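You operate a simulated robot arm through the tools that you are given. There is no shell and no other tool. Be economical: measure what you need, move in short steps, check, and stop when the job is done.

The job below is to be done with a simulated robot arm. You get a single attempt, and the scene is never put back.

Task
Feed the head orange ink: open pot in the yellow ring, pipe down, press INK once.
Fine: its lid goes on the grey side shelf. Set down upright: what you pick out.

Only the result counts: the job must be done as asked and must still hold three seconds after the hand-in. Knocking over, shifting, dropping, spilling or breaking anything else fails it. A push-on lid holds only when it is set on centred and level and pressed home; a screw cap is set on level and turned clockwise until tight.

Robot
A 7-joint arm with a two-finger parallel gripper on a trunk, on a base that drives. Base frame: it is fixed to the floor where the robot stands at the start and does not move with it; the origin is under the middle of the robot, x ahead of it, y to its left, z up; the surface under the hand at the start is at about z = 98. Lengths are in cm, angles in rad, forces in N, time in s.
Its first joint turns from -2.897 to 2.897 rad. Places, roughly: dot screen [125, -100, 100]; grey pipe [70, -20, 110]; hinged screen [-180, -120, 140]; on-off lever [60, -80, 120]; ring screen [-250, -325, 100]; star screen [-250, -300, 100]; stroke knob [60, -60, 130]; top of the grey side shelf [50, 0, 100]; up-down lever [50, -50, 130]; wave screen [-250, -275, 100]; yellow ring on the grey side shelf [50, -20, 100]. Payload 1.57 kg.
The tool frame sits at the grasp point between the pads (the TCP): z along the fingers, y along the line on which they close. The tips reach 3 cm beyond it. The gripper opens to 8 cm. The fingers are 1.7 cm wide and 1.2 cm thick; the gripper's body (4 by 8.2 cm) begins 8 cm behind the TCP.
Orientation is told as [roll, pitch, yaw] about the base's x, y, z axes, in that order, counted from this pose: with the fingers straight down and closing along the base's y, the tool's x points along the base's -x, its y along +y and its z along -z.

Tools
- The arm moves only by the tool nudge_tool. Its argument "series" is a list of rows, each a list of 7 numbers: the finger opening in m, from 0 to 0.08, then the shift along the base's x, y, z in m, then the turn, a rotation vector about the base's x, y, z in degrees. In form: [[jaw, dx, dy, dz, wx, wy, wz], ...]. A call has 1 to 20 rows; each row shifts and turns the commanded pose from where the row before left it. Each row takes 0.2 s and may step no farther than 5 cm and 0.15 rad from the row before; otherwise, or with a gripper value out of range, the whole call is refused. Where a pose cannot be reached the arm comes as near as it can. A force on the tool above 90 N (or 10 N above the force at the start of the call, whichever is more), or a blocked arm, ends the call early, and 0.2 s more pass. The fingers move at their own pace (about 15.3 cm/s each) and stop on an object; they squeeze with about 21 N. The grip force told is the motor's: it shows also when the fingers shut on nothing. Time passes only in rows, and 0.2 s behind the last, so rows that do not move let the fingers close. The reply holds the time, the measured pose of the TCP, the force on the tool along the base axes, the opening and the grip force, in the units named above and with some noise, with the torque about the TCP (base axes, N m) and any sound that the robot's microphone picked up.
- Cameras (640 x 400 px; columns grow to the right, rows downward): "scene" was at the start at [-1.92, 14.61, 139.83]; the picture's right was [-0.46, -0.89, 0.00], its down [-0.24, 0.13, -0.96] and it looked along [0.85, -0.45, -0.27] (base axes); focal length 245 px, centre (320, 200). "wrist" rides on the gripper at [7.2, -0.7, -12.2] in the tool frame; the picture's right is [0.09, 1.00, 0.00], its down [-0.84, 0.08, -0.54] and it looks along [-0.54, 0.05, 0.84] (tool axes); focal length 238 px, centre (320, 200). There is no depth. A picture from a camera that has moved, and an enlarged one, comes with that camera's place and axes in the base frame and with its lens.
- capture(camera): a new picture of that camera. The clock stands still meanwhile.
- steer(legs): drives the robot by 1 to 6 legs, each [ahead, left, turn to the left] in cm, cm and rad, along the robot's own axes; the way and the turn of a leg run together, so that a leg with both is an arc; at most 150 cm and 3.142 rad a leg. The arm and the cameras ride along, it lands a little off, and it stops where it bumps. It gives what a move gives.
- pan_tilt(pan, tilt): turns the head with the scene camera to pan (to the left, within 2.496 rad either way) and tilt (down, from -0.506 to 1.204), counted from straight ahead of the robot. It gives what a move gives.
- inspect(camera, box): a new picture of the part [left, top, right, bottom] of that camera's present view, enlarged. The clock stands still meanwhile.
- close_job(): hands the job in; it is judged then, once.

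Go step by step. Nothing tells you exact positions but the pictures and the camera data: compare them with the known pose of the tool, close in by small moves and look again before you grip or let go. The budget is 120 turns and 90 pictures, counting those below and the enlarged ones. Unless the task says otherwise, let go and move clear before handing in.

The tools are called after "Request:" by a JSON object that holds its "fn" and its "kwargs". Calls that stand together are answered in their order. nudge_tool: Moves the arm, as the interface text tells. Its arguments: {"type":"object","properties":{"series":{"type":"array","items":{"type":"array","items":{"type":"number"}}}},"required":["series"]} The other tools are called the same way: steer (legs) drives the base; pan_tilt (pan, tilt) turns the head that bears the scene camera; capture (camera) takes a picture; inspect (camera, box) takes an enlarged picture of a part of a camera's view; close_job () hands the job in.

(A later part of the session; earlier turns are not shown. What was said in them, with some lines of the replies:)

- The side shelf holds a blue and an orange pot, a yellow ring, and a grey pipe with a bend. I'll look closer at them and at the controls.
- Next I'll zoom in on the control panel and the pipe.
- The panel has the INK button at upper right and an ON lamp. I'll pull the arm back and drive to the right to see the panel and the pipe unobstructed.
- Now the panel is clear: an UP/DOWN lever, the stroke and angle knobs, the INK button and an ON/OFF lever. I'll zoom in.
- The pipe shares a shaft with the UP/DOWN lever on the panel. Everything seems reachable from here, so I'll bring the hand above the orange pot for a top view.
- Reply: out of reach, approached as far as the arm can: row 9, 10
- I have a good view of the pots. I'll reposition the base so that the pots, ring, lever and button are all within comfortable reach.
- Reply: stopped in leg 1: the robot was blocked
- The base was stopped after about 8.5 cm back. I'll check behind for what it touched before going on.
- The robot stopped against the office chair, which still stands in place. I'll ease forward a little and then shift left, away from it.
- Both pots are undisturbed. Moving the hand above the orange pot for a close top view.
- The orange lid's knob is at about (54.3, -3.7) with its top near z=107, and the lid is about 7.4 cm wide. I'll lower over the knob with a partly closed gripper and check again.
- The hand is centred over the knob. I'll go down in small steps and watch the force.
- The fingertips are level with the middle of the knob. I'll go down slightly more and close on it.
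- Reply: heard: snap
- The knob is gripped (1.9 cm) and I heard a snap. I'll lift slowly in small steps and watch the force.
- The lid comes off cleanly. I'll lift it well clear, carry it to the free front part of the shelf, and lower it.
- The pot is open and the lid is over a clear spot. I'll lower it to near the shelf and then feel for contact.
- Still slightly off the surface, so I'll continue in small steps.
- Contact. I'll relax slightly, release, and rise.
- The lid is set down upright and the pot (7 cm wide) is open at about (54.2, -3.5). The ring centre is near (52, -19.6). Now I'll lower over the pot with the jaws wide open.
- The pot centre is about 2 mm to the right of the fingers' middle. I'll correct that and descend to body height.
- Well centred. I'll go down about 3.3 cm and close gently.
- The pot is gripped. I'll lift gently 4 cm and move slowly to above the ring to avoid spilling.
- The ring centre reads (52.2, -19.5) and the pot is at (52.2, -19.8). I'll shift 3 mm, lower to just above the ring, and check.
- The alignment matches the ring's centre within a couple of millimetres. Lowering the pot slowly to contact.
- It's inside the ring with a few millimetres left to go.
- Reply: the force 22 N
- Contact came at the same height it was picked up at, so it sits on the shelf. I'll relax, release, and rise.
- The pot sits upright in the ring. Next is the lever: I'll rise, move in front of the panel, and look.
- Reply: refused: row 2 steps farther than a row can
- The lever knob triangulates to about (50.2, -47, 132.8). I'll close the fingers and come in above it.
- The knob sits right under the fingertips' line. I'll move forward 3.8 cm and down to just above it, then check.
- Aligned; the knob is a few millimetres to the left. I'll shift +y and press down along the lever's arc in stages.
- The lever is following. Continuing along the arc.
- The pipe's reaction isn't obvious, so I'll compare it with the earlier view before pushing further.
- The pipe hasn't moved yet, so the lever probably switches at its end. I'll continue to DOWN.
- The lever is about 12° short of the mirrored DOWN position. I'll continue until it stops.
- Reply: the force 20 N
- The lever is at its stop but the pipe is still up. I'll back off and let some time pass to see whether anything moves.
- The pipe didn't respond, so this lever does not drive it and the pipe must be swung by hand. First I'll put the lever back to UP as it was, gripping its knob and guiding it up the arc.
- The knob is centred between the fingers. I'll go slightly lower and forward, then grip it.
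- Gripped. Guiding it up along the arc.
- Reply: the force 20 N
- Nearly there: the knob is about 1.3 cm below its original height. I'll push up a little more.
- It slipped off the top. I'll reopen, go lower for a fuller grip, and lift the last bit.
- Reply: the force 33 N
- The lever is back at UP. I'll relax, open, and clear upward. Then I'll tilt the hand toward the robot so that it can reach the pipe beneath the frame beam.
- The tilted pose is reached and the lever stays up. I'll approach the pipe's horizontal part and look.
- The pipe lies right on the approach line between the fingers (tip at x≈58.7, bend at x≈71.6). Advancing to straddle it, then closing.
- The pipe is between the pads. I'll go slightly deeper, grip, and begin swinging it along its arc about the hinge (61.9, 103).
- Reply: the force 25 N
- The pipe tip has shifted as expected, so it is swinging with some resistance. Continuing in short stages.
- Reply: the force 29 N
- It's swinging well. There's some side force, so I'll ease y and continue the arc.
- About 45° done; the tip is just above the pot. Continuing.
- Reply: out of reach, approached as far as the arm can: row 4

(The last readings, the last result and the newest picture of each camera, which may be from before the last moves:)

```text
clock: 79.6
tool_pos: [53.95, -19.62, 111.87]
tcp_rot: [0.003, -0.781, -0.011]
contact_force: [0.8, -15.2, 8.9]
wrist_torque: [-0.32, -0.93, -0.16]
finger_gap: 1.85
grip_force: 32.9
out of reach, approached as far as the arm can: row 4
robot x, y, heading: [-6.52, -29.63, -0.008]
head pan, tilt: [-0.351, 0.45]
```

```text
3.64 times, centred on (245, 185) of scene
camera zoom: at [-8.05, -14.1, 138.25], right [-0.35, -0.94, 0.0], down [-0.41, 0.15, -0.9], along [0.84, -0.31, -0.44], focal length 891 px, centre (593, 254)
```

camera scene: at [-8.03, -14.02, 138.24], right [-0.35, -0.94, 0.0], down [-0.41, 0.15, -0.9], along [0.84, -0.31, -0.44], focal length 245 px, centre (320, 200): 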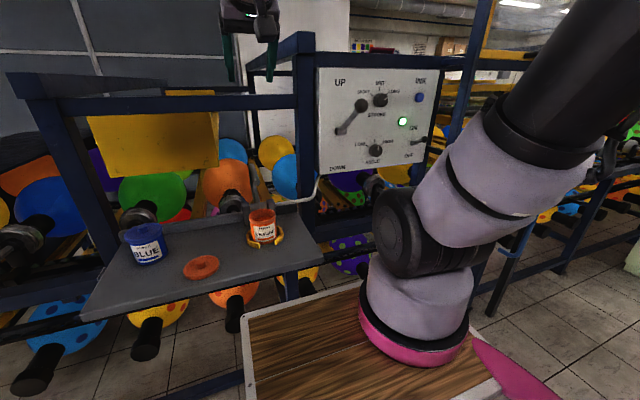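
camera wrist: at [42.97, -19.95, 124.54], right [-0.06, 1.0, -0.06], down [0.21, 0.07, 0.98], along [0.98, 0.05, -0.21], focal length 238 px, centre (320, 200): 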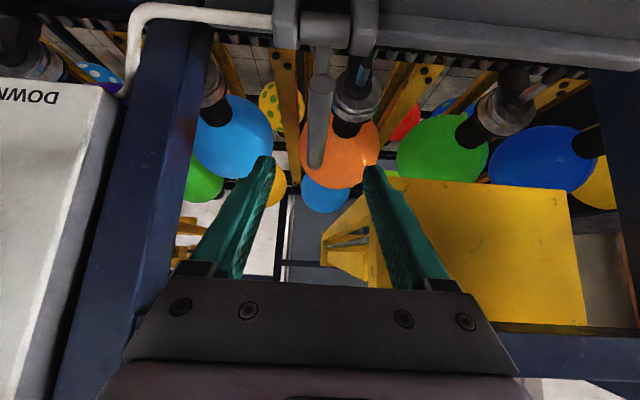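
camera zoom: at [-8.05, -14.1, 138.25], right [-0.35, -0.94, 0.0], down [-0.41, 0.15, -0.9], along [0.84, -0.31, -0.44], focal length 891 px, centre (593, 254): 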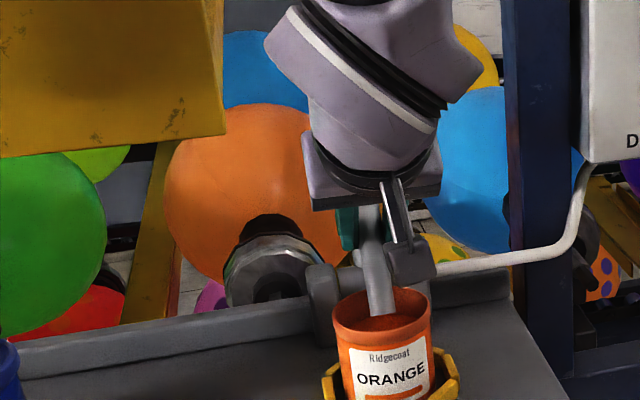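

The tip is already inside the pot, but the tilted pose has hit its reach limit. While holding the pipe, I'll straighten the wrist about the grip point and then finish the swing.

Request:
{"fn": "nudge_tool", "kwargs": {"series": [[0.01, 0.0022, 0, 0.0007, 0, 7, 0], [0.01, 0.002, 0, 0.0008, 0, 7, 0], [0.01, 0.0019, 0, 0.001, 0, 7, 0], [0.01, 0.0018, 0, 0.0012, 0, 7, 0], [0.01, 0.0017, 0, 0.0014, 0, 7, 0], [0.01, 0, 0, 0, 0, 0, 0]]}}

Request:
{"fn": "inspect", "kwargs": {"camera": "scene", "box": [190, 130, 300, 240]}}

```text
clock: 81.0
tool_pos: [55.27, -19.56, 112.37]
tcp_rot: [0.003, -0.174, -0.004]
contact_force: [14.2, -33.1, 0.6]
wrist_torque: [-0.68, -1.15, 0.1]
finger_gap: 1.84
grip_force: 32.7
robot x, y, heading: [-6.78, -29.58, -0.006]
head pan, tilt: [-0.351, 0.45]
```

```text
3.64 times, centred on (245, 185) of scene
camera zoom: at [-7.96, -14.16, 138.26], right [-0.35, -0.94, 0.0], down [-0.41, 0.15, -0.9], along [0.84, -0.31, -0.44], focal length 891 px, centre (593, 254)
```

zoom: 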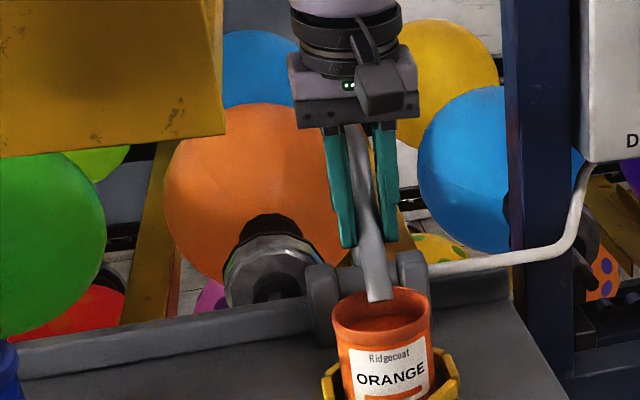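

Now the hand is upright with a good grip. I'll ease y and finish the arc downward.

Request:
{"fn": "nudge_tool", "kwargs": {"series": [[0.01, 0, -0.003, 0, 0, 0, 0], [0.01, -0.0065, 0, -0.0055, 0, 0, 0], [0.01, -0.0059, 0, -0.0063, 0, 0, 0], [0.01, -0.0053, 0, -0.0069, 0, 0, 0], [0.01, 0, 0, 0, 0, 0, 0]]}}

Request:
{"fn": "inspect", "kwargs": {"camera": "scene", "box": [190, 130, 300, 240]}}

```text
clock: 82.2
tool_pos: [53.31, -19.62, 110.46]
tcp_rot: [0.002, -0.175, -0.007]
contact_force: [9.5, -12.1, 2.9]
wrist_torque: [-0.33, -1.09, -0.05]
finger_gap: 1.87
grip_force: 32.5
robot x, y, heading: [-6.71, -29.78, -0.009]
head pan, tilt: [-0.351, 0.45]
```

```text
3.64 times, centred on (245, 185) of scene
camera zoom: at [-8.0, -14.06, 138.24], right [-0.35, -0.94, 0.0], down [-0.41, 0.15, -0.9], along [0.84, -0.31, -0.44], focal length 891 px, centre (593, 254)
```

zoom: 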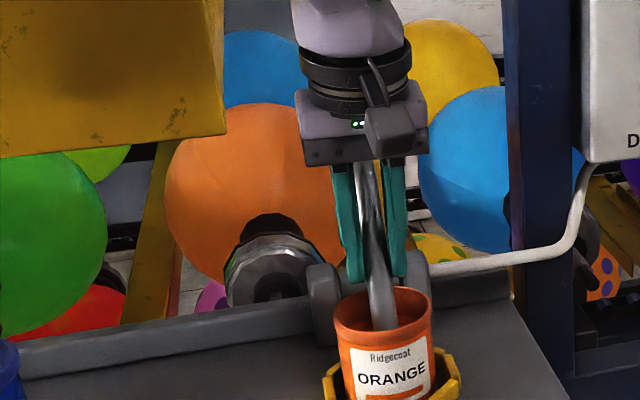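

The tip is well inside the pot. Two more steps, watching the force.

Request:
{"fn": "nudge_tool", "kwargs": {"series": [[0.01, -0.005, 0, -0.007, 0, 0, 0], [0.01, -0.0045, 0, -0.006, 0, 0, 0], [0.01, 0, 0, 0, 0, 0, 0]]}}

Request:
{"fn": "inspect", "kwargs": {"camera": "scene", "box": [190, 130, 300, 240]}}

```text
clock: 83.0
tool_pos: [52.46, -19.6, 109.1]
tcp_rot: [-0.001, -0.175, -0.007]
contact_force: [18.9, -16.0, -2.3]
wrist_torque: [-0.38, -1.12, -0.09]
finger_gap: 1.85
grip_force: 32.8
robot x, y, heading: [-6.62, -30.1, -0.008]
head pan, tilt: [-0.351, 0.45]
```

```text
3.64 times, centred on (245, 185) of scene
camera zoom: at [-7.93, -14.08, 138.25], right [-0.35, -0.94, 0.0], down [-0.41, 0.15, -0.9], along [0.84, -0.31, -0.44], focal length 891 px, centre (593, 254)
```

zoom: 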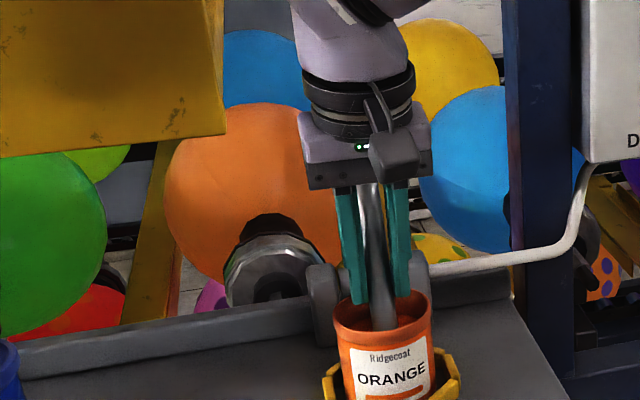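

Nearly fully down. I'll release slightly open (to stay inside the rim), rise straight up, and look at how the pipe sits.

Request:
{"fn": "nudge_tool", "kwargs": {"series": [[0.025, 0.001, 0.001, 0, 0, 0, 0], [0.032, 0, 0, 0, 0, 0, 0], [0.032, -0.002, 0, 0.01, 0, 0, 0], [0.035, -0.005, 0, 0.03, 0, 0, 0], [0.04, -0.008, 0, 0.045, 0, 0, 0], [0.04, -0.008, 0, 0.045, 0, 5, 0], [0.02, 0, 0, 0.03, 0, 5, 0], [0.0, 0, 0, 0, 0, 0, 0], [0.0, 0, 0, 0, 0, 0, 0]]}}

Request:
{"fn": "inspect", "kwargs": {"camera": "scene", "box": [190, 130, 300, 240]}}

```text
clock: 85.0
tool_pos: [50.32, -19.74, 125.43]
tcp_rot: [0.0, 0.002, -0.005]
contact_force: [0.5, 0.4, 0.3]
wrist_torque: [0.01, 0.0, 0.02]
finger_gap: 0.0
grip_force: 20.5
robot x, y, heading: [-6.64, -29.67, -0.004]
head pan, tilt: [-0.351, 0.45]
```

```text
3.64 times, centred on (245, 185) of scene
camera zoom: at [-8.03, -14.0, 138.24], right [-0.35, -0.94, 0.0], down [-0.41, 0.15, -0.9], along [0.84, -0.31, -0.44], focal length 891 px, centre (593, 254)
```

zoom: 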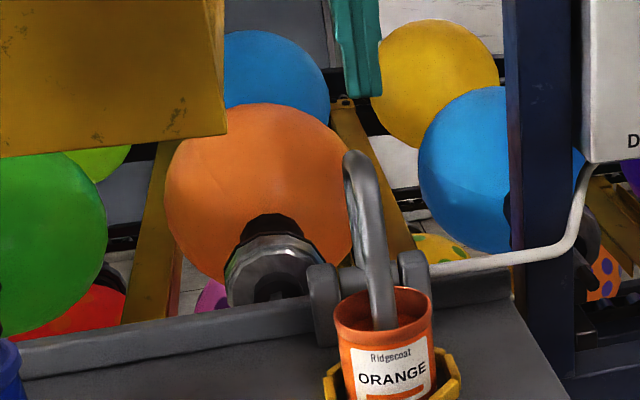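

The pipe tip is in the pot but the swing seems ~15° short of its stop. I'll press the bend down from above with closed fingers until it resists.

Request:
{"fn": "nudge_tool", "kwargs": {"series": [[0.0, 0.04, 0.002, 0, 0, 0, 0], [0.0, 0, 0, -0.03, 0, 0, 0], [0.0, 0, 0, -0.01, 0, 0, 0], [0.0, 0, 0, -0.007, 0, 0, 0], [0.0, -0.003, 0, -0.006, 0, 0, 0], [0.0, 0, 0, 0, 0, 0, 0]]}}

Request:
{"fn": "inspect", "kwargs": {"camera": "scene", "box": [190, 130, 300, 240]}}

```text
clock: 86.4
tool_pos: [53.85, -19.37, 119.96]
tcp_rot: [0.001, -0.001, -0.006]
contact_force: [0.4, 0.5, -1.4]
wrist_torque: [0.01, 0.01, 0.04]
finger_gap: 0.0
grip_force: 20.8
robot x, y, heading: [-6.55, -29.88, -0.009]
head pan, tilt: [-0.351, 0.45]
```

```text
3.64 times, centred on (245, 185) of scene
camera zoom: at [-8.02, -14.0, 138.24], right [-0.35, -0.94, 0.0], down [-0.41, 0.15, -0.9], along [0.84, -0.31, -0.44], focal length 891 px, centre (593, 254)
```

zoom: 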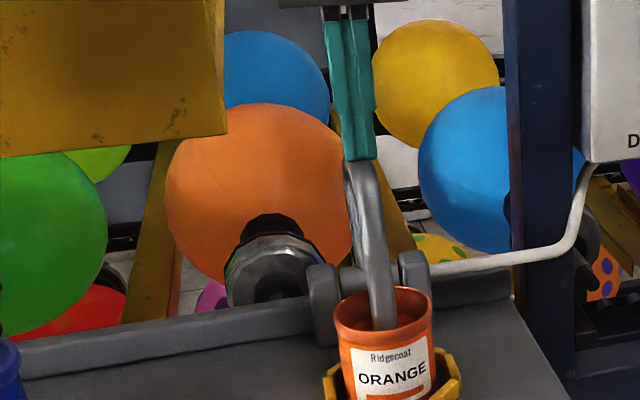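

The fingertips are just above the bend. Pressing down in small steps.

Request:
{"fn": "nudge_tool", "kwargs": {"series": [[0.0, -0.003, 0, -0.006, 0, 0, 0], [0.0, -0.004, 0, -0.006, 0, 0, 0], [0.0, -0.004, 0, -0.006, 0, 0, 0], [0.0, 0, 0, 0, 0, 0, 0]]}}

Request:
{"fn": "inspect", "kwargs": {"camera": "scene", "box": [190, 130, 300, 240]}}

```text
clock: 87.4
tool_pos: [52.74, -19.43, 118.19]
tcp_rot: [0.0, 0.001, -0.004]
contact_force: [0.4, -0.4, -0.4]
wrist_torque: [0.0, -0.02, 0.03]
finger_gap: 0.0
grip_force: 20.6
robot x, y, heading: [-6.31, -30.15, -0.003]
head pan, tilt: [-0.351, 0.45]
```

```text
3.64 times, centred on (245, 185) of scene
camera zoom: at [-8.02, -14.0, 138.24], right [-0.35, -0.94, 0.0], down [-0.41, 0.15, -0.9], along [0.84, -0.31, -0.44], focal length 891 px, centre (593, 254)
```

zoom: 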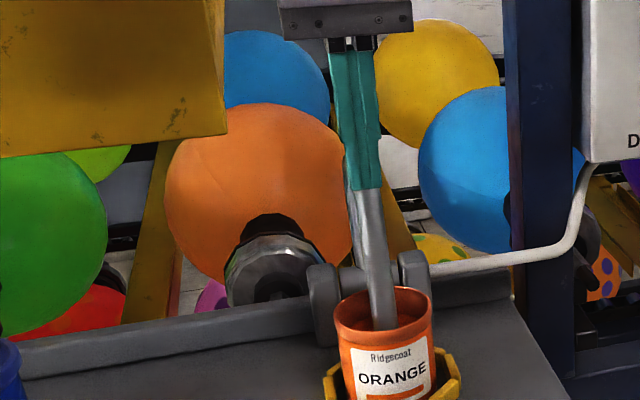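

The finger went in front of the bend, which lies further back (x≈56.5). I'll rise, go behind it, and push it forward and down along the arc.

Request:
{"fn": "nudge_tool", "kwargs": {"series": [[0.0, 0, 0, 0.035, 0, 0, 0], [0.0, 0.035, 0, 0, 0, 0, 0], [0.0, 0.03, 0, 0, 0, 0, 0], [0.0, 0, 0, -0.03, 0, 0, 0], [0.0, 0, 0, -0.02, 0, 0, 0], [0.0, 0, 0, 0, 0, 0, 0]]}}

Request:
{"fn": "inspect", "kwargs": {"camera": "scene", "box": [190, 130, 300, 240]}}

```text
clock: 88.5
tool_pos: [59.22, -19.01, 118.66]
tcp_rot: [0.014, -0.011, -0.009]
contact_force: [-18.1, -1.5, 57.0]
wrist_torque: [-0.29, 0.91, -0.21]
finger_gap: 0.01
grip_force: 21.2
robot x, y, heading: [-6.38, -29.69, -0.009]
head pan, tilt: [-0.351, 0.45]
stopped in row 5: the force on the tool passed its limit at 147 N (the readings are from after the stop); the commanded pose is now the measured one
```

```text
3.64 times, centred on (245, 185) of scene
camera zoom: at [-8.33, -14.01, 138.23], right [-0.35, -0.94, 0.0], down [-0.41, 0.15, -0.9], along [0.84, -0.31, -0.43], focal length 891 px, centre (593, 254)
```

zoom: 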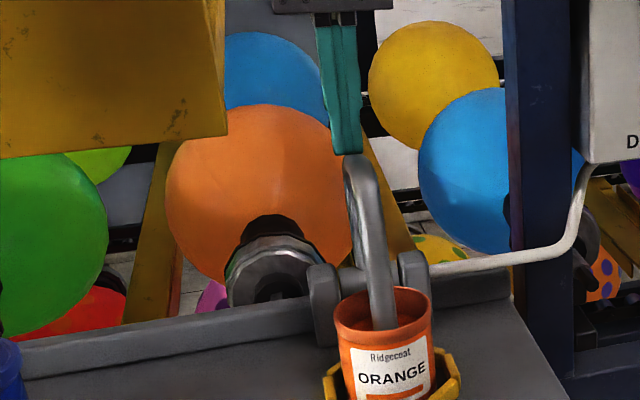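

The fingertip met the top of the bend and the pipe resisted strongly. It may be at its stop, so I'll lift off and inspect closely before deciding.

Request:
{"fn": "nudge_tool", "kwargs": {"series": [[0.0, 0, 0, 0.01, 0, 0, 0], [0.0, 0, 0, 0.03, 0, 0, 0], [0.0, -0.04, 0, 0.02, 0, 0, 0], [0.0, -0.045, 0, 0.02, 0, 0, 0], [0.0, -0.02, 0, 0, 0, 0, 0], [0.0, 0, 0, 0, 0, 0, 0]]}}

Request:
{"fn": "inspect", "kwargs": {"camera": "scene", "box": [225, 160, 285, 220]}}

Request:
{"fn": "inspect", "kwargs": {"camera": "wrist", "box": [220, 0, 460, 240]}}

```text
clock: 89.9
tool_pos: [49.13, -19.29, 126.37]
tcp_rot: [0.01, -0.005, -0.007]
contact_force: [0.2, -0.4, -0.2]
wrist_torque: [0.0, 0.06, 0.02]
finger_gap: 0.0
grip_force: 21.0
robot x, y, heading: [-6.56, -30.05, -0.01]
head pan, tilt: [-0.351, 0.45]
```

```text
6.67 times, centred on (255, 190) of scene
camera zoom: at [-8.04, -14.0, 138.24], right [-0.35, -0.94, 0.0], down [-0.41, 0.15, -0.9], along [0.84, -0.31, -0.44], focal length 1634 px, centre (753, 267)
```

zoom: 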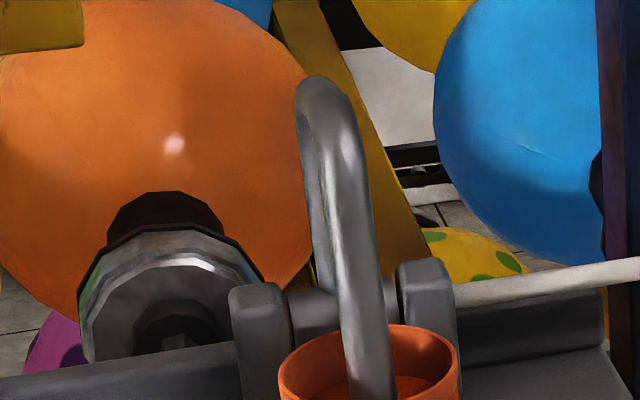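

```text
1.67 times, centred on (340, 120) of wrist
camera zoom: at [41.82, -19.97, 138.5], right [-0.08, 1.0, 0.01], down [0.83, 0.07, 0.55], along [0.54, 0.06, -0.84], focal length 397 px, centre (287, 333)
```

zoom: 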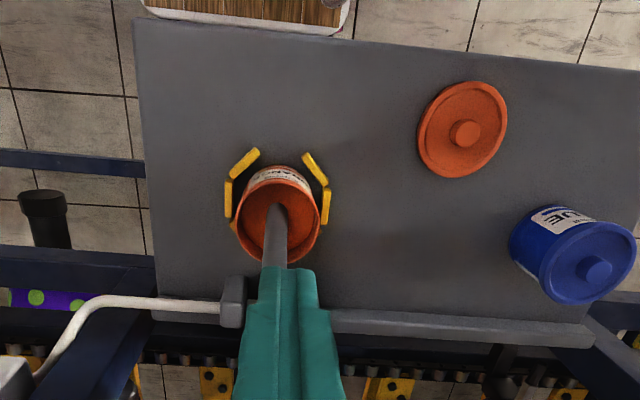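

The tip is over the pot's centre, but I need to see whether it is actually dipped in the ink.

Request:
{"fn": "inspect", "kwargs": {"camera": "scene", "box": [240, 195, 290, 245]}}

Request:
{"fn": "inspect", "kwargs": {"camera": "wrist", "box": [290, 80, 370, 170]}}

```text
8.00 times, centred on (265, 220) of scene
camera zoom: at [-8.04, -14.0, 138.24], right [-0.35, -0.94, 0.0], down [-0.41, 0.15, -0.9], along [0.84, -0.31, -0.44], focal length 1961 px, centre (760, 40)
```

zoom: 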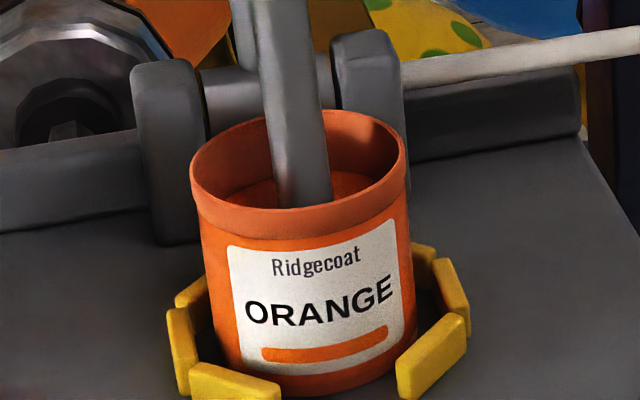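

```text
4.44 times, centred on (330, 125) of wrist
camera zoom: at [41.82, -19.97, 138.5], right [-0.08, 1.0, 0.01], down [0.83, 0.07, 0.55], along [0.54, 0.06, -0.84], focal length 1059 px, centre (276, 533)
```

zoom: 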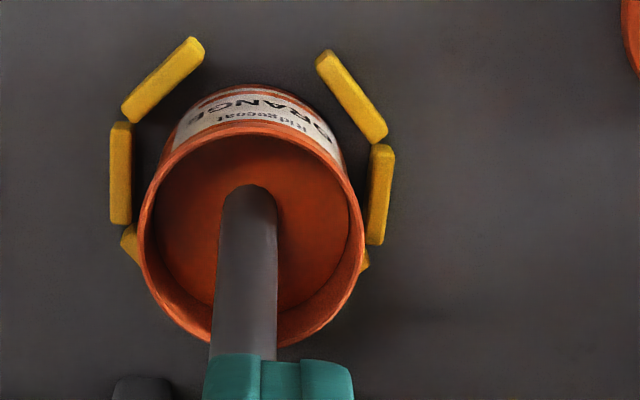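

It looks dipped but the swing may be a little short. I'll grip the bend itself, where leverage is best, and draw it further along its arc to confirm whether it's at its stop.

Request:
{"fn": "nudge_tool", "kwargs": {"series": [[0.05, 0.03, -0.002, 0, 0, 0, 0], [0.06, 0.04, 0, 0, 0, 0, 0], [0.06, 0.034, 0, -0.02, 0, 0, 0], [0.06, 0, 0, -0.04, 0, 0, 0], [0.06, 0, 0, -0.03, 0, 0, 0], [0.06, 0, 0, -0.015, 0, 0, 0], [0.04, 0, 0, 0, 0, 0, 0], [0.02, 0, 0, 0, 0, 0, 0], [0.01, 0, 0, 0, 0, 0, 0], [0.01, 0, 0, 0, 0, 0, 0]]}}

Request:
{"fn": "inspect", "kwargs": {"camera": "scene", "box": [210, 130, 310, 230]}}

```text
clock: 92.1
tool_pos: [59.6, -19.38, 115.97]
tcp_rot: [0.012, -0.005, -0.007]
contact_force: [1.4, -14.4, -6.3]
wrist_torque: [-0.12, -0.03, 0.06]
finger_gap: 2.33
grip_force: 7.6
robot x, y, heading: [-6.42, -29.39, -0.005]
head pan, tilt: [-0.351, 0.45]
```

```text
4.00 times, centred on (260, 180) of scene
camera zoom: at [-8.02, -14.08, 138.24], right [-0.35, -0.94, 0.0], down [-0.41, 0.15, -0.9], along [0.84, -0.31, -0.44], focal length 981 px, centre (560, 280)
```

zoom: 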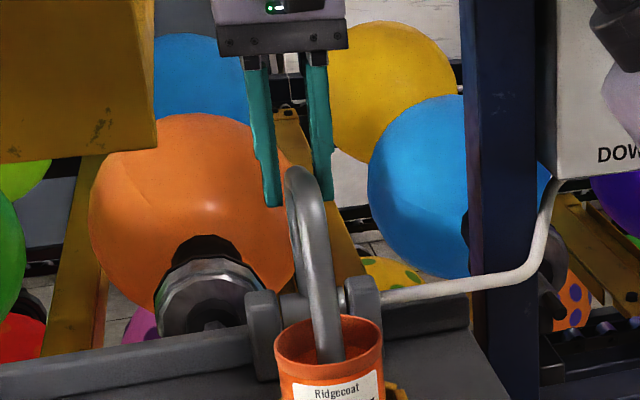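

Request:
{"fn": "nudge_tool", "kwargs": {"series": [[0.01, 0, -0.001, 0, 0, 0, 0], [0.01, 0, 0, 0, 0, 0, 0], [0.01, 0, 0, 0, 0, 0, 0]]}}

```text
clock: 92.9
tool_pos: [59.55, -19.46, 115.99]
tcp_rot: [0.012, -0.005, -0.006]
contact_force: [2.3, -14.5, -0.5]
wrist_torque: [-0.21, -0.26, 0.06]
finger_gap: 2.26
grip_force: 7.0
robot x, y, heading: [-6.54, -30.14, -0.007]
head pan, tilt: [-0.351, 0.45]
```

Holding something of 2.3 cm; drawing it along the arc while watching force.

Request:
{"fn": "nudge_tool", "kwargs": {"series": [[0.01, -0.0076, 0, -0.0019, 0, 0, 0], [0.01, -0.0075, 0, -0.0025, 0, 0, 0], [0.01, 0, 0, 0, 0, 0, 0]]}}

Request:
{"fn": "inspect", "kwargs": {"camera": "scene", "box": [210, 130, 310, 230]}}

```text
clock: 93.7
tool_pos: [57.92, -19.43, 115.51]
tcp_rot: [0.013, -0.005, -0.008]
contact_force: [2.6, -14.1, -3.1]
wrist_torque: [-0.19, -0.19, 0.07]
finger_gap: 2.25
grip_force: 6.3
robot x, y, heading: [-6.91, -29.66, -0.003]
head pan, tilt: [-0.351, 0.45]
```

```text
4.00 times, centred on (260, 180) of scene
camera zoom: at [-8.04, -14.06, 138.24], right [-0.35, -0.94, 0.0], down [-0.41, 0.15, -0.9], along [0.84, -0.31, -0.44], focal length 981 px, centre (560, 280)
```

zoom: 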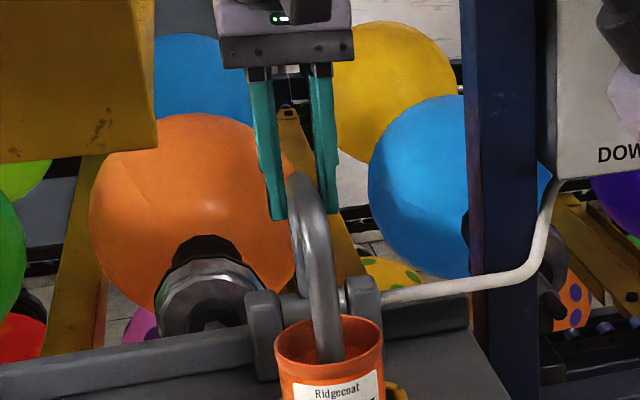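

The grip is off-centre in y. I'll shift the hand so both pads bear on the pipe.

Request:
{"fn": "nudge_tool", "kwargs": {"series": [[0.01, 0, -0.002, 0, 0, 0, 0], [0.01, 0, -0.002, 0, 0, 0, 0], [0.01, 0, 0, 0, 0, 0, 0]]}}

```text
clock: 94.5
tool_pos: [57.82, -19.62, 115.39]
tcp_rot: [0.014, -0.008, -0.008]
contact_force: [-4.5, 0.3, 16.5]
wrist_torque: [0.07, -0.33, 0.11]
finger_gap: 1.85
grip_force: 33.3
robot x, y, heading: [-6.32, -29.6, -0.007]
head pan, tilt: [-0.351, 0.45]
```

Proper grip now. Drawing along the arc.

Request:
{"fn": "nudge_tool", "kwargs": {"series": [[0.01, -0.0065, 0, -0.0027, 0, 0, 0], [0.01, -0.0063, 0, -0.003, 0, 0, 0], [0.01, 0, 0, 0, 0, 0, 0]]}}

Request:
{"fn": "inspect", "kwargs": {"camera": "scene", "box": [210, 130, 310, 230]}}

```text
clock: 95.3
tool_pos: [56.68, -19.59, 114.85]
tcp_rot: [0.01, -0.007, -0.008]
contact_force: [16.2, 1.3, 1.8]
wrist_torque: [0.05, -0.75, 0.17]
finger_gap: 1.88
grip_force: 32.8
robot x, y, heading: [-6.36, -29.66, -0.002]
head pan, tilt: [-0.351, 0.45]
```

```text
4.00 times, centred on (260, 180) of scene
camera zoom: at [-7.97, -13.99, 138.24], right [-0.35, -0.94, 0.0], down [-0.41, 0.15, -0.9], along [0.84, -0.31, -0.44], focal length 981 px, centre (560, 280)
```

zoom: 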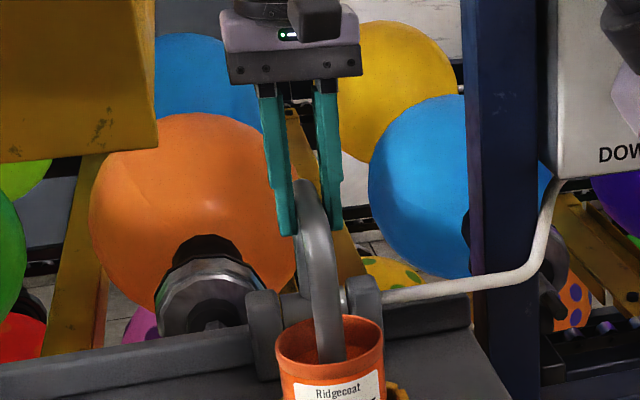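

It is still moving, so it wasn't at the stop. Pictures are nearly used up, so I'll go on by force: pull along the arc until it resists firmly.

Request:
{"fn": "nudge_tool", "kwargs": {"series": [[0.01, -0.0069, 0, -0.0039, 0, 0, 0], [0.01, -0.0067, 0, -0.0043, 0, 0, 0], [0.01, 0, 0, 0, 0, 0, 0]]}}

```text
clock: 96.1
tool_pos: [55.02, -19.65, 113.6]
tcp_rot: [0.011, 0.003, -0.007]
contact_force: [-2.4, 5.1, -7.5]
wrist_torque: [0.0, 1.02, 0.16]
finger_gap: 1.87
grip_force: 32.6
robot x, y, heading: [-6.9, -29.61, -0.003]
head pan, tilt: [-0.351, 0.45]
```

Request:
{"fn": "nudge_tool", "kwargs": {"series": [[0.01, -0.0063, 0, -0.0048, 0, 0, 0], [0.01, -0.006, 0, -0.0052, 0, 0, 0], [0.01, 0, 0, 0, 0, 0, 0]]}}

```text
clock: 96.9
tool_pos: [54.0, -19.68, 112.88]
tcp_rot: [0.011, -0.004, -0.007]
contact_force: [-0.5, 11.4, 0.6]
wrist_torque: [-0.04, 0.18, 0.08]
finger_gap: 1.98
grip_force: 5.4
robot x, y, heading: [-6.32, -29.87, -0.005]
head pan, tilt: [-0.351, 0.45]
```

Request:
{"fn": "nudge_tool", "kwargs": {"series": [[0.01, 0, 0, 0, 0, 0, 0], [0.01, 0, 0.001, 0, 0, 0, 0], [0.01, 0, 0.001, 0, 0, 0, 0], [0.01, 0, 0, 0, 0, 0, 0]]}}

```text
clock: 97.9
tool_pos: [53.93, -19.64, 112.78]
tcp_rot: [0.01, -0.003, -0.008]
contact_force: [-4.9, 1.0, 2.1]
wrist_torque: [-0.03, 0.25, 0.18]
finger_gap: 1.86
grip_force: 33.4
robot x, y, heading: [-6.65, -29.46, -0.003]
head pan, tilt: [-0.351, 0.45]
```

Grip restored. Continuing along the arc.

Request:
{"fn": "nudge_tool", "kwargs": {"series": [[0.01, -0.0057, 0, -0.0055, 0, 0, 0], [0.01, -0.0054, 0, -0.006, 0, 0, 0], [0.01, 0, 0, 0, 0, 0, 0]]}}

```text
clock: 98.7
tool_pos: [52.88, -19.6, 111.8]
tcp_rot: [0.007, -0.003, -0.007]
contact_force: [3.2, -0.4, 2.7]
wrist_torque: [-1.45, 0.5, 0.13]
finger_gap: 1.94
grip_force: 33.6
robot x, y, heading: [-6.65, -29.67, -0.009]
head pan, tilt: [-0.351, 0.45]
```

Request:
{"fn": "nudge_tool", "kwargs": {"series": [[0.01, -0.005, 0, -0.006, 0, 0, 0], [0.01, -0.0046, 0, -0.0065, 0, 0, 0], [0.01, 0, 0, 0, 0, 0, 0]]}}

```text
clock: 99.5
tool_pos: [51.71, -19.48, 110.47]
tcp_rot: [0.013, -0.004, -0.009]
contact_force: [-1.0, -11.6, 2.1]
wrist_torque: [-1.77, 1.0, -0.19]
finger_gap: 1.88
grip_force: 32.8
robot x, y, heading: [-6.41, -30.01, -0.008]
head pan, tilt: [-0.351, 0.45]
```

I'll spend one of the two remaining pictures to see the pipe's state.

Request:
{"fn": "inspect", "kwargs": {"camera": "scene", "box": [195, 120, 315, 240]}}

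```text
3.33 times, centred on (255, 180) of scene
camera zoom: at [-8.07, -14.05, 138.24], right [-0.35, -0.94, 0.0], down [-0.41, 0.15, -0.9], along [0.84, -0.31, -0.44], focal length 817 px, centre (537, 267)
```

zoom: 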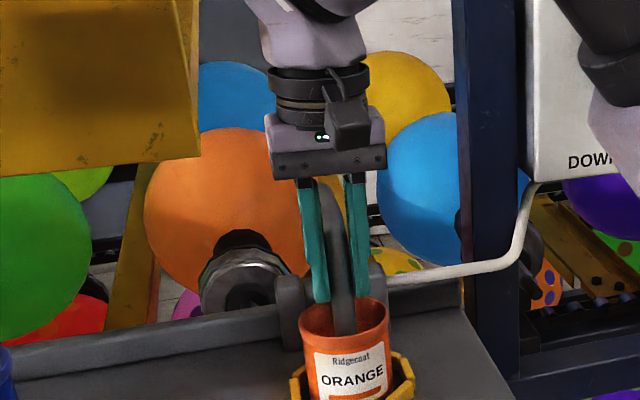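

The bend has barely changed, so the pads slid along the tube; the pipe seems springy around one position, probably its stop. I'll test this directly: release, go behind the bend with a slightly tilted hand, and push it forward while reading the force.

Request:
{"fn": "nudge_tool", "kwargs": {"series": [[0.025, 0, 0, 0, 0, 0, 0], [0.034, 0, 0, 0, 0, 0, 0], [0.036, 0, 0, 0.02, 0, 0, 0], [0.04, 0, 0, 0.04, 0, 0, 0], [0.04, 0, 0, 0.04, 0, 0, 0], [0.03, 0, 0, 0.04, 0, -8, 0], [0.01, 0.03, 0, 0.0, 0, -7, 0], [0.0, 0.04, 0, 0, 0, 0, 0], [0.0, 0.029, 0, 0, 0, 0, 0], [0.0, 0, 0, -0.03, 0, 0, 0], [0.0, 0, 0, -0.03, 0, 0, 0], [0.0, 0, 0, 0, 0, 0, 0]]}}

```text
clock: 102.1
tool_pos: [61.66, -19.16, 118.48]
tcp_rot: [0.013, -0.267, -0.006]
contact_force: [-0.2, 0.4, 0.2]
wrist_torque: [-0.03, 0.02, -0.03]
finger_gap: 0.0
grip_force: 20.8
robot x, y, heading: [-6.66, -30.15, -0.005]
head pan, tilt: [-0.351, 0.45]
```

Request:
{"fn": "nudge_tool", "kwargs": {"series": [[0.0, 0, -0.004, -0.012, 0, 0, 0], [0.0, 0, 0, -0.012, 0, 0, 0], [0.0, 0, 0, -0.008, 0, 0, 0], [0.0, 0, 0, 0, 0, 0, 0]]}}

```text
clock: 102.7
tool_pos: [62.58, -19.45, 117.48]
tcp_rot: [0.023, -0.289, -0.009]
contact_force: [-1.4, -1.5, 31.1]
wrist_torque: [-0.02, -0.03, 0.0]
finger_gap: 0.0
grip_force: 20.8
robot x, y, heading: [-6.33, -29.62, -0.002]
head pan, tilt: [-0.351, 0.45]
stopped in row 2: the force on the tool passed its limit at 118 N (the readings are from after the stop); the commanded pose is now the measured one
```

Unexpected contact: vertical probing here is ambiguous. I'll rise, tilt the hand 45°, and use the underside of the closed fingers to push the bend forward and down, which gives good torque wherever the bend is.

Request:
{"fn": "nudge_tool", "kwargs": {"series": [[0.0, 0, 0, 0.03, 0, 0, 0], [0.0, 0, 0, 0.035, 0, 0, 0], [0.0, -0.002, 0, 0, -1, -7, 0], [0.0, -0.002, -0.001, 0, 0, -7, 0], [0.0, -0.002, 0, 0, 0, -7, 0], [0.0, -0.002, 0, 0, 0, -7, 0], [0.0, 0, 0, -0.018, 0, 0, 0], [0.0, 0, 0, -0.018, 0, 0, 0], [0.0, -0.006, 0, -0.006, 0, 0, 0], [0.0, -0.006, 0, -0.006, 0, 0, 0], [0.0, -0.006, 0, -0.006, 0, 0, 0], [0.0, 0, 0, 0, 0, 0, 0]]}}

```text
clock: 105.3
tool_pos: [59.89, -19.72, 118.33]
tcp_rot: [0.007, -0.775, -0.005]
contact_force: [0.4, -0.6, 0.2]
wrist_torque: [0.0, 0.0, 0.01]
finger_gap: 0.02
grip_force: 21.0
robot x, y, heading: [-6.48, -30.26, -0.008]
head pan, tilt: [-0.351, 0.45]
```

Request:
{"fn": "nudge_tool", "kwargs": {"series": [[0.0, -0.004, 0.001, -0.004, 0, 0, 0], [0.0, -0.004, 0, -0.004, 0, 0, 0], [0.0, -0.004, 0, -0.004, 0, 0, 0], [0.0, 0, 0, 0, 0, 0, 0]]}}

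```text
clock: 106.3
tool_pos: [58.64, -19.55, 117.35]
tcp_rot: [0.006, -0.777, -0.004]
contact_force: [-2.0, -2.4, 13.5]
wrist_torque: [-0.08, -0.11, -0.02]
finger_gap: 0.02
grip_force: 21.0
robot x, y, heading: [-6.64, -29.77, 0.002]
head pan, tilt: [-0.351, 0.45]
```

Contact at the expected place, with the bend near x≈59. Pushing further along the arc.

Request:
{"fn": "nudge_tool", "kwargs": {"series": [[0.0, -0.005, 0, -0.003, 0, 0, 0], [0.0, -0.005, 0, -0.003, 0, 0, 0], [0.0, 0, 0, 0, 0, 0, 0]]}}

```text
clock: 107.1
tool_pos: [58.08, -19.56, 117.17]
tcp_rot: [0.01, -0.789, -0.008]
contact_force: [23.4, -14.2, 67.9]
wrist_torque: [-0.4, -1.66, -0.47]
finger_gap: 0.0
grip_force: 20.9
robot x, y, heading: [-6.54, -30.03, -0.005]
head pan, tilt: [-0.351, 0.45]
```

The pipe now resists about 70 N (≈4.6 N·m) without moving, so it is at its lower stop. I'll withdraw upward and go over to the INK button at about (63.8, -76.2, 133.2).

Request:
{"fn": "nudge_tool", "kwargs": {"series": [[0.0, 0.005, 0, 0.012, 0, 0, 0], [0.0, -0.015, 0, 0.03, 0, 0, 0], [0.0, -0.03, 0, 0.03, 0, 0, 0], [0.0, -0.03, 0, 0.035, 0, 0, 0], [0.0, -0.03, 0, 0.035, 0, 0, 0], [0.0, -0.02, 0, 0.04, 0, 0, 0], [0.0, -0.01, 0, 0.04, 0, 0, 0], [0.0, 0, 0, 0.035, 0, 0, 0], [0.0, 0, -0.05, 0.02, 0, 0, 0], [0.0, 0, -0.05, 0, 0, 0, 0], [0.0, 0, -0.05, 0, 0, 0, 0], [0.0, 0, -0.05, 0, 0, 0, 0], [0.0, 0, -0.05, 0, 0, 0, 0], [0.0, 0, -0.05, 0, 0, 0, 0], [0.0, 0, -0.05, 0, 0, 0, 0], [0.0, 0, -0.05, 0, 0, 0, 0], [0.0, 0, -0.05, 0, 0, 0, 0], [0.0, 0, -0.05, 0, 0, 0, 0], [0.0, 0, -0.05, 0, 0, 0, 0], [0.0, 0, 0, 0, 0, 0, 0]]}}

```text
refused: row 9 steps farther than a row can; nothing moved
```

Request:
{"fn": "nudge_tool", "kwargs": {"series": [[0.0, 0.005, 0, 0.012, 0, 0, 0], [0.0, -0.015, 0, 0.03, 0, 0, 0], [0.0, -0.03, 0, 0.03, 0, 0, 0], [0.0, -0.03, 0, 0.035, 0, 0, 0], [0.0, -0.03, 0, 0.035, 0, 0, 0], [0.0, -0.02, 0, 0.04, 0, 0, 0], [0.0, -0.01, 0, 0.04, 0, 0, 0], [0.0, 0, 0, 0.045, 0, 0, 0], [0.0, 0, -0.048, 0, 0, 0, 0], [0.0, 0, -0.05, 0, 0, 0, 0], [0.0, 0, -0.05, 0, 0, 0, 0], [0.0, 0, -0.05, 0, 0, 0, 0], [0.0, 0, -0.05, 0, 0, 0, 0], [0.0, 0, -0.05, 0, 0, 0, 0], [0.0, 0, -0.05, 0, 0, 0, 0], [0.0, 0, -0.05, 0, 0, 0, 0], [0.0, 0, -0.05, 0, 0, 0, 0], [0.0, 0, -0.05, 0, 0, 0, 0], [0.0, 0, -0.05, 0, 0, 0, 0], [0.0, 0, 0, 0, 0, 0, 0]]}}

```text
clock: 111.3
tool_pos: [44.8, -74.46, 142.93]
tcp_rot: [0.005, -0.776, -0.003]
contact_force: [0.0, 0.2, -0.4]
wrist_torque: [0.0, 0.01, -0.01]
finger_gap: 0.0
grip_force: 21.2
robot x, y, heading: [-6.55, -29.37, -0.006]
head pan, tilt: [-0.351, 0.45]
```

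Now I'll level the fingers to point at the panel and come to the button's height at a distance.

Request:
{"fn": "nudge_tool", "kwargs": {"series": [[0.0, 0, -0.003, 0, 0, -7.5, 0], [0.0, 0, -0.003, 0, 0, -7.5, 0], [0.0, 0, -0.003, 0, 0, -7.5, 0], [0.0, 0, -0.003, 0, 0, -7.5, 0], [0.0, 0, -0.003, 0, 0, -7.5, 0], [0.0, 0, -0.002, 0, 0, -7.5, 0], [0.0, 0, 0, -0.035, 0, 0, 0], [0.0, 0, 0, -0.035, 0, 0, 0], [0.0, 0, 0, -0.027, 0, 0, 0], [0.0, 0.03, 0, 0, 0, 0, 0], [0.0, 0, 0, 0, 0, 0, 0]]}}

```text
clock: 113.7
tool_pos: [47.6, -76.13, 133.57]
tcp_rot: [0.295, -1.559, -0.295]
contact_force: [0.4, -0.7, 0.2]
wrist_torque: [-0.02, 0.0, 0.03]
finger_gap: 0.0
grip_force: 20.9
robot x, y, heading: [-6.69, -29.91, -0.006]
head pan, tilt: [-0.351, 0.45]
```

I'll use the last picture to check the alignment with the button.

Request:
{"fn": "inspect", "kwargs": {"camera": "wrist", "box": [200, 40, 440, 220]}}

```text
2.22 times, centred on (320, 130) of wrist
camera zoom: at [35.39, -76.75, 126.46], right [0.0, 1.0, -0.09], down [-0.53, 0.07, 0.84], along [0.85, 0.05, 0.53], focal length 530 px, centre (320, 356)
```

zoom: 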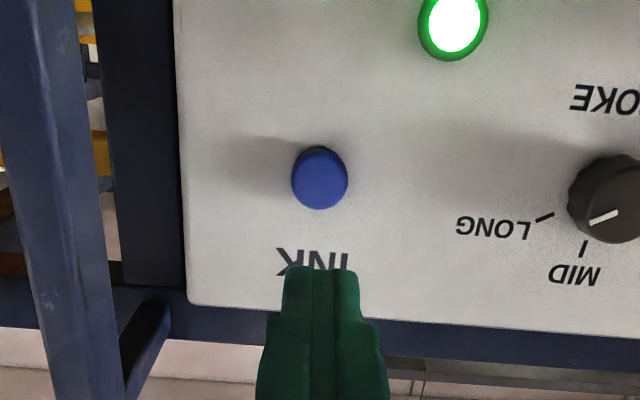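

The button is straight ahead at y≈-76.0, z≈133.3. Advancing to just short of it.

Request:
{"fn": "nudge_tool", "kwargs": {"series": [[0.0, 0.04, 0.001, -0.002, 0, 0, 0], [0.0, 0.04, 0, 0, 0, 0, 0], [0.0, 0.025, 0, 0, 0, 0, 0], [0.0, 0, 0, 0, 0, 0, 0]]}}

```text
clock: 114.7
tool_pos: [58.24, -75.69, 133.24]
tcp_rot: [0.293, -1.557, -0.29]
contact_force: [0.2, -0.2, -0.3]
wrist_torque: [0.01, 0.0, 0.01]
finger_gap: 0.0
grip_force: 20.8
robot x, y, heading: [-6.67, -30.12, -0.007]
head pan, tilt: [-0.351, 0.45]
```

Request:
{"fn": "nudge_tool", "kwargs": {"series": [[0.0, 0.003, -0.002, 0, 0, 0, 0], [0.0, 0.003, 0, 0, 0, 0, 0], [0.0, 0.003, 0, 0, 0, 0, 0], [0.0, 0, 0, 0, 0, 0, 0]]}}

```text
clock: 115.7
tool_pos: [59.1, -76.16, 133.43]
tcp_rot: [0.296, -1.557, -0.295]
contact_force: [0.4, 1.4, -0.4]
wrist_torque: [-0.01, 0.02, 0.01]
finger_gap: 0.0
grip_force: 21.3
robot x, y, heading: [-6.6, -29.78, -0.003]
head pan, tilt: [-0.351, 0.45]
```

Request:
{"fn": "nudge_tool", "kwargs": {"series": [[0.0, 0.003, 0, 0, 0, 0, 0], [0.0, 0.003, 0, 0, 0, 0, 0], [0.0, 0.003, 0, 0, 0, 0, 0], [0.0, 0, 0, 0, 0, 0, 0]]}}

```text
clock: 116.7
tool_pos: [59.94, -76.13, 133.47]
tcp_rot: [0.287, -1.558, -0.282]
contact_force: [-0.3, -0.1, -0.5]
wrist_torque: [-0.01, 0.03, 0.03]
finger_gap: 0.0
grip_force: 21.0
robot x, y, heading: [-6.68, -29.94, -0.006]
head pan, tilt: [-0.351, 0.45]
```

Request:
{"fn": "nudge_tool", "kwargs": {"series": [[0.0, 0.003, 0, 0, 0, 0, 0], [0.0, 0.003, 0, 0, 0, 0, 0], [0.0, 0.002, 0, 0, 0, 0, 0], [0.0, 0, 0, 0, 0, 0, 0]]}}

```text
clock: 117.7
tool_pos: [60.68, -76.23, 133.45]
tcp_rot: [0.296, -1.559, -0.293]
contact_force: [-1.2, 0.4, 1.9]
wrist_torque: [-0.01, -0.06, 0.02]
finger_gap: 0.0
grip_force: 20.3
robot x, y, heading: [-6.78, -30.02, -0.002]
head pan, tilt: [-0.351, 0.45]
heard: click
```

A click: INK pressed once. Withdrawing straight back and clear.

Request:
{"fn": "nudge_tool", "kwargs": {"series": [[0.0, -0.01, 0, 0, 0, 0, 0], [0.0, -0.04, 0, 0, 0, 0, 0], [0.0, -0.04, 0, 0, 0, 0, 0], [0.0, -0.04, 0, 0, 0, 0, 0], [0.0, 0, 0, 0, 0, 0, 0], [0.0, 0, 0, 0, 0, 0, 0], [0.0, 0, 0, 0, 0, 0, 0], [0.0, 0, 0, 0, 0, 0, 0]]}}

```text
clock: 119.5
tool_pos: [47.81, -76.01, 133.4]
tcp_rot: [0.3, -1.559, -0.297]
contact_force: [0.3, -0.4, 0.4]
wrist_torque: [-0.01, 0.01, 0.01]
finger_gap: 0.0
grip_force: 20.9
robot x, y, heading: [-6.41, -29.85, -0.002]
head pan, tilt: [-0.351, 0.45]
```

The lid and the orange pot are set down, the pipe is at its stop, INK clicked once, and the hand is clear. Handing in.

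Request:
{"fn": "close_job", "kwargs": {}}

```text
The job is handed in.
```

The job is handed in: the open orange pot stands upright in the yellow ring, its lid is upright on the grey shelf, the pipe is down in the pot, and INK was pressed once (one click).

- **Pipe:** I ran out of pictures before I could check it at the end. I judged it fully down because it resisted a firm push at the bend without moving.
- **UP/DOWN lever:** I moved it to DOWN thinking it drove the pipe. It didn't, so I put it back to UP.
- **Office chair:** The base bumped against it early on. It stayed upright, but I can't rule out a slight shift.
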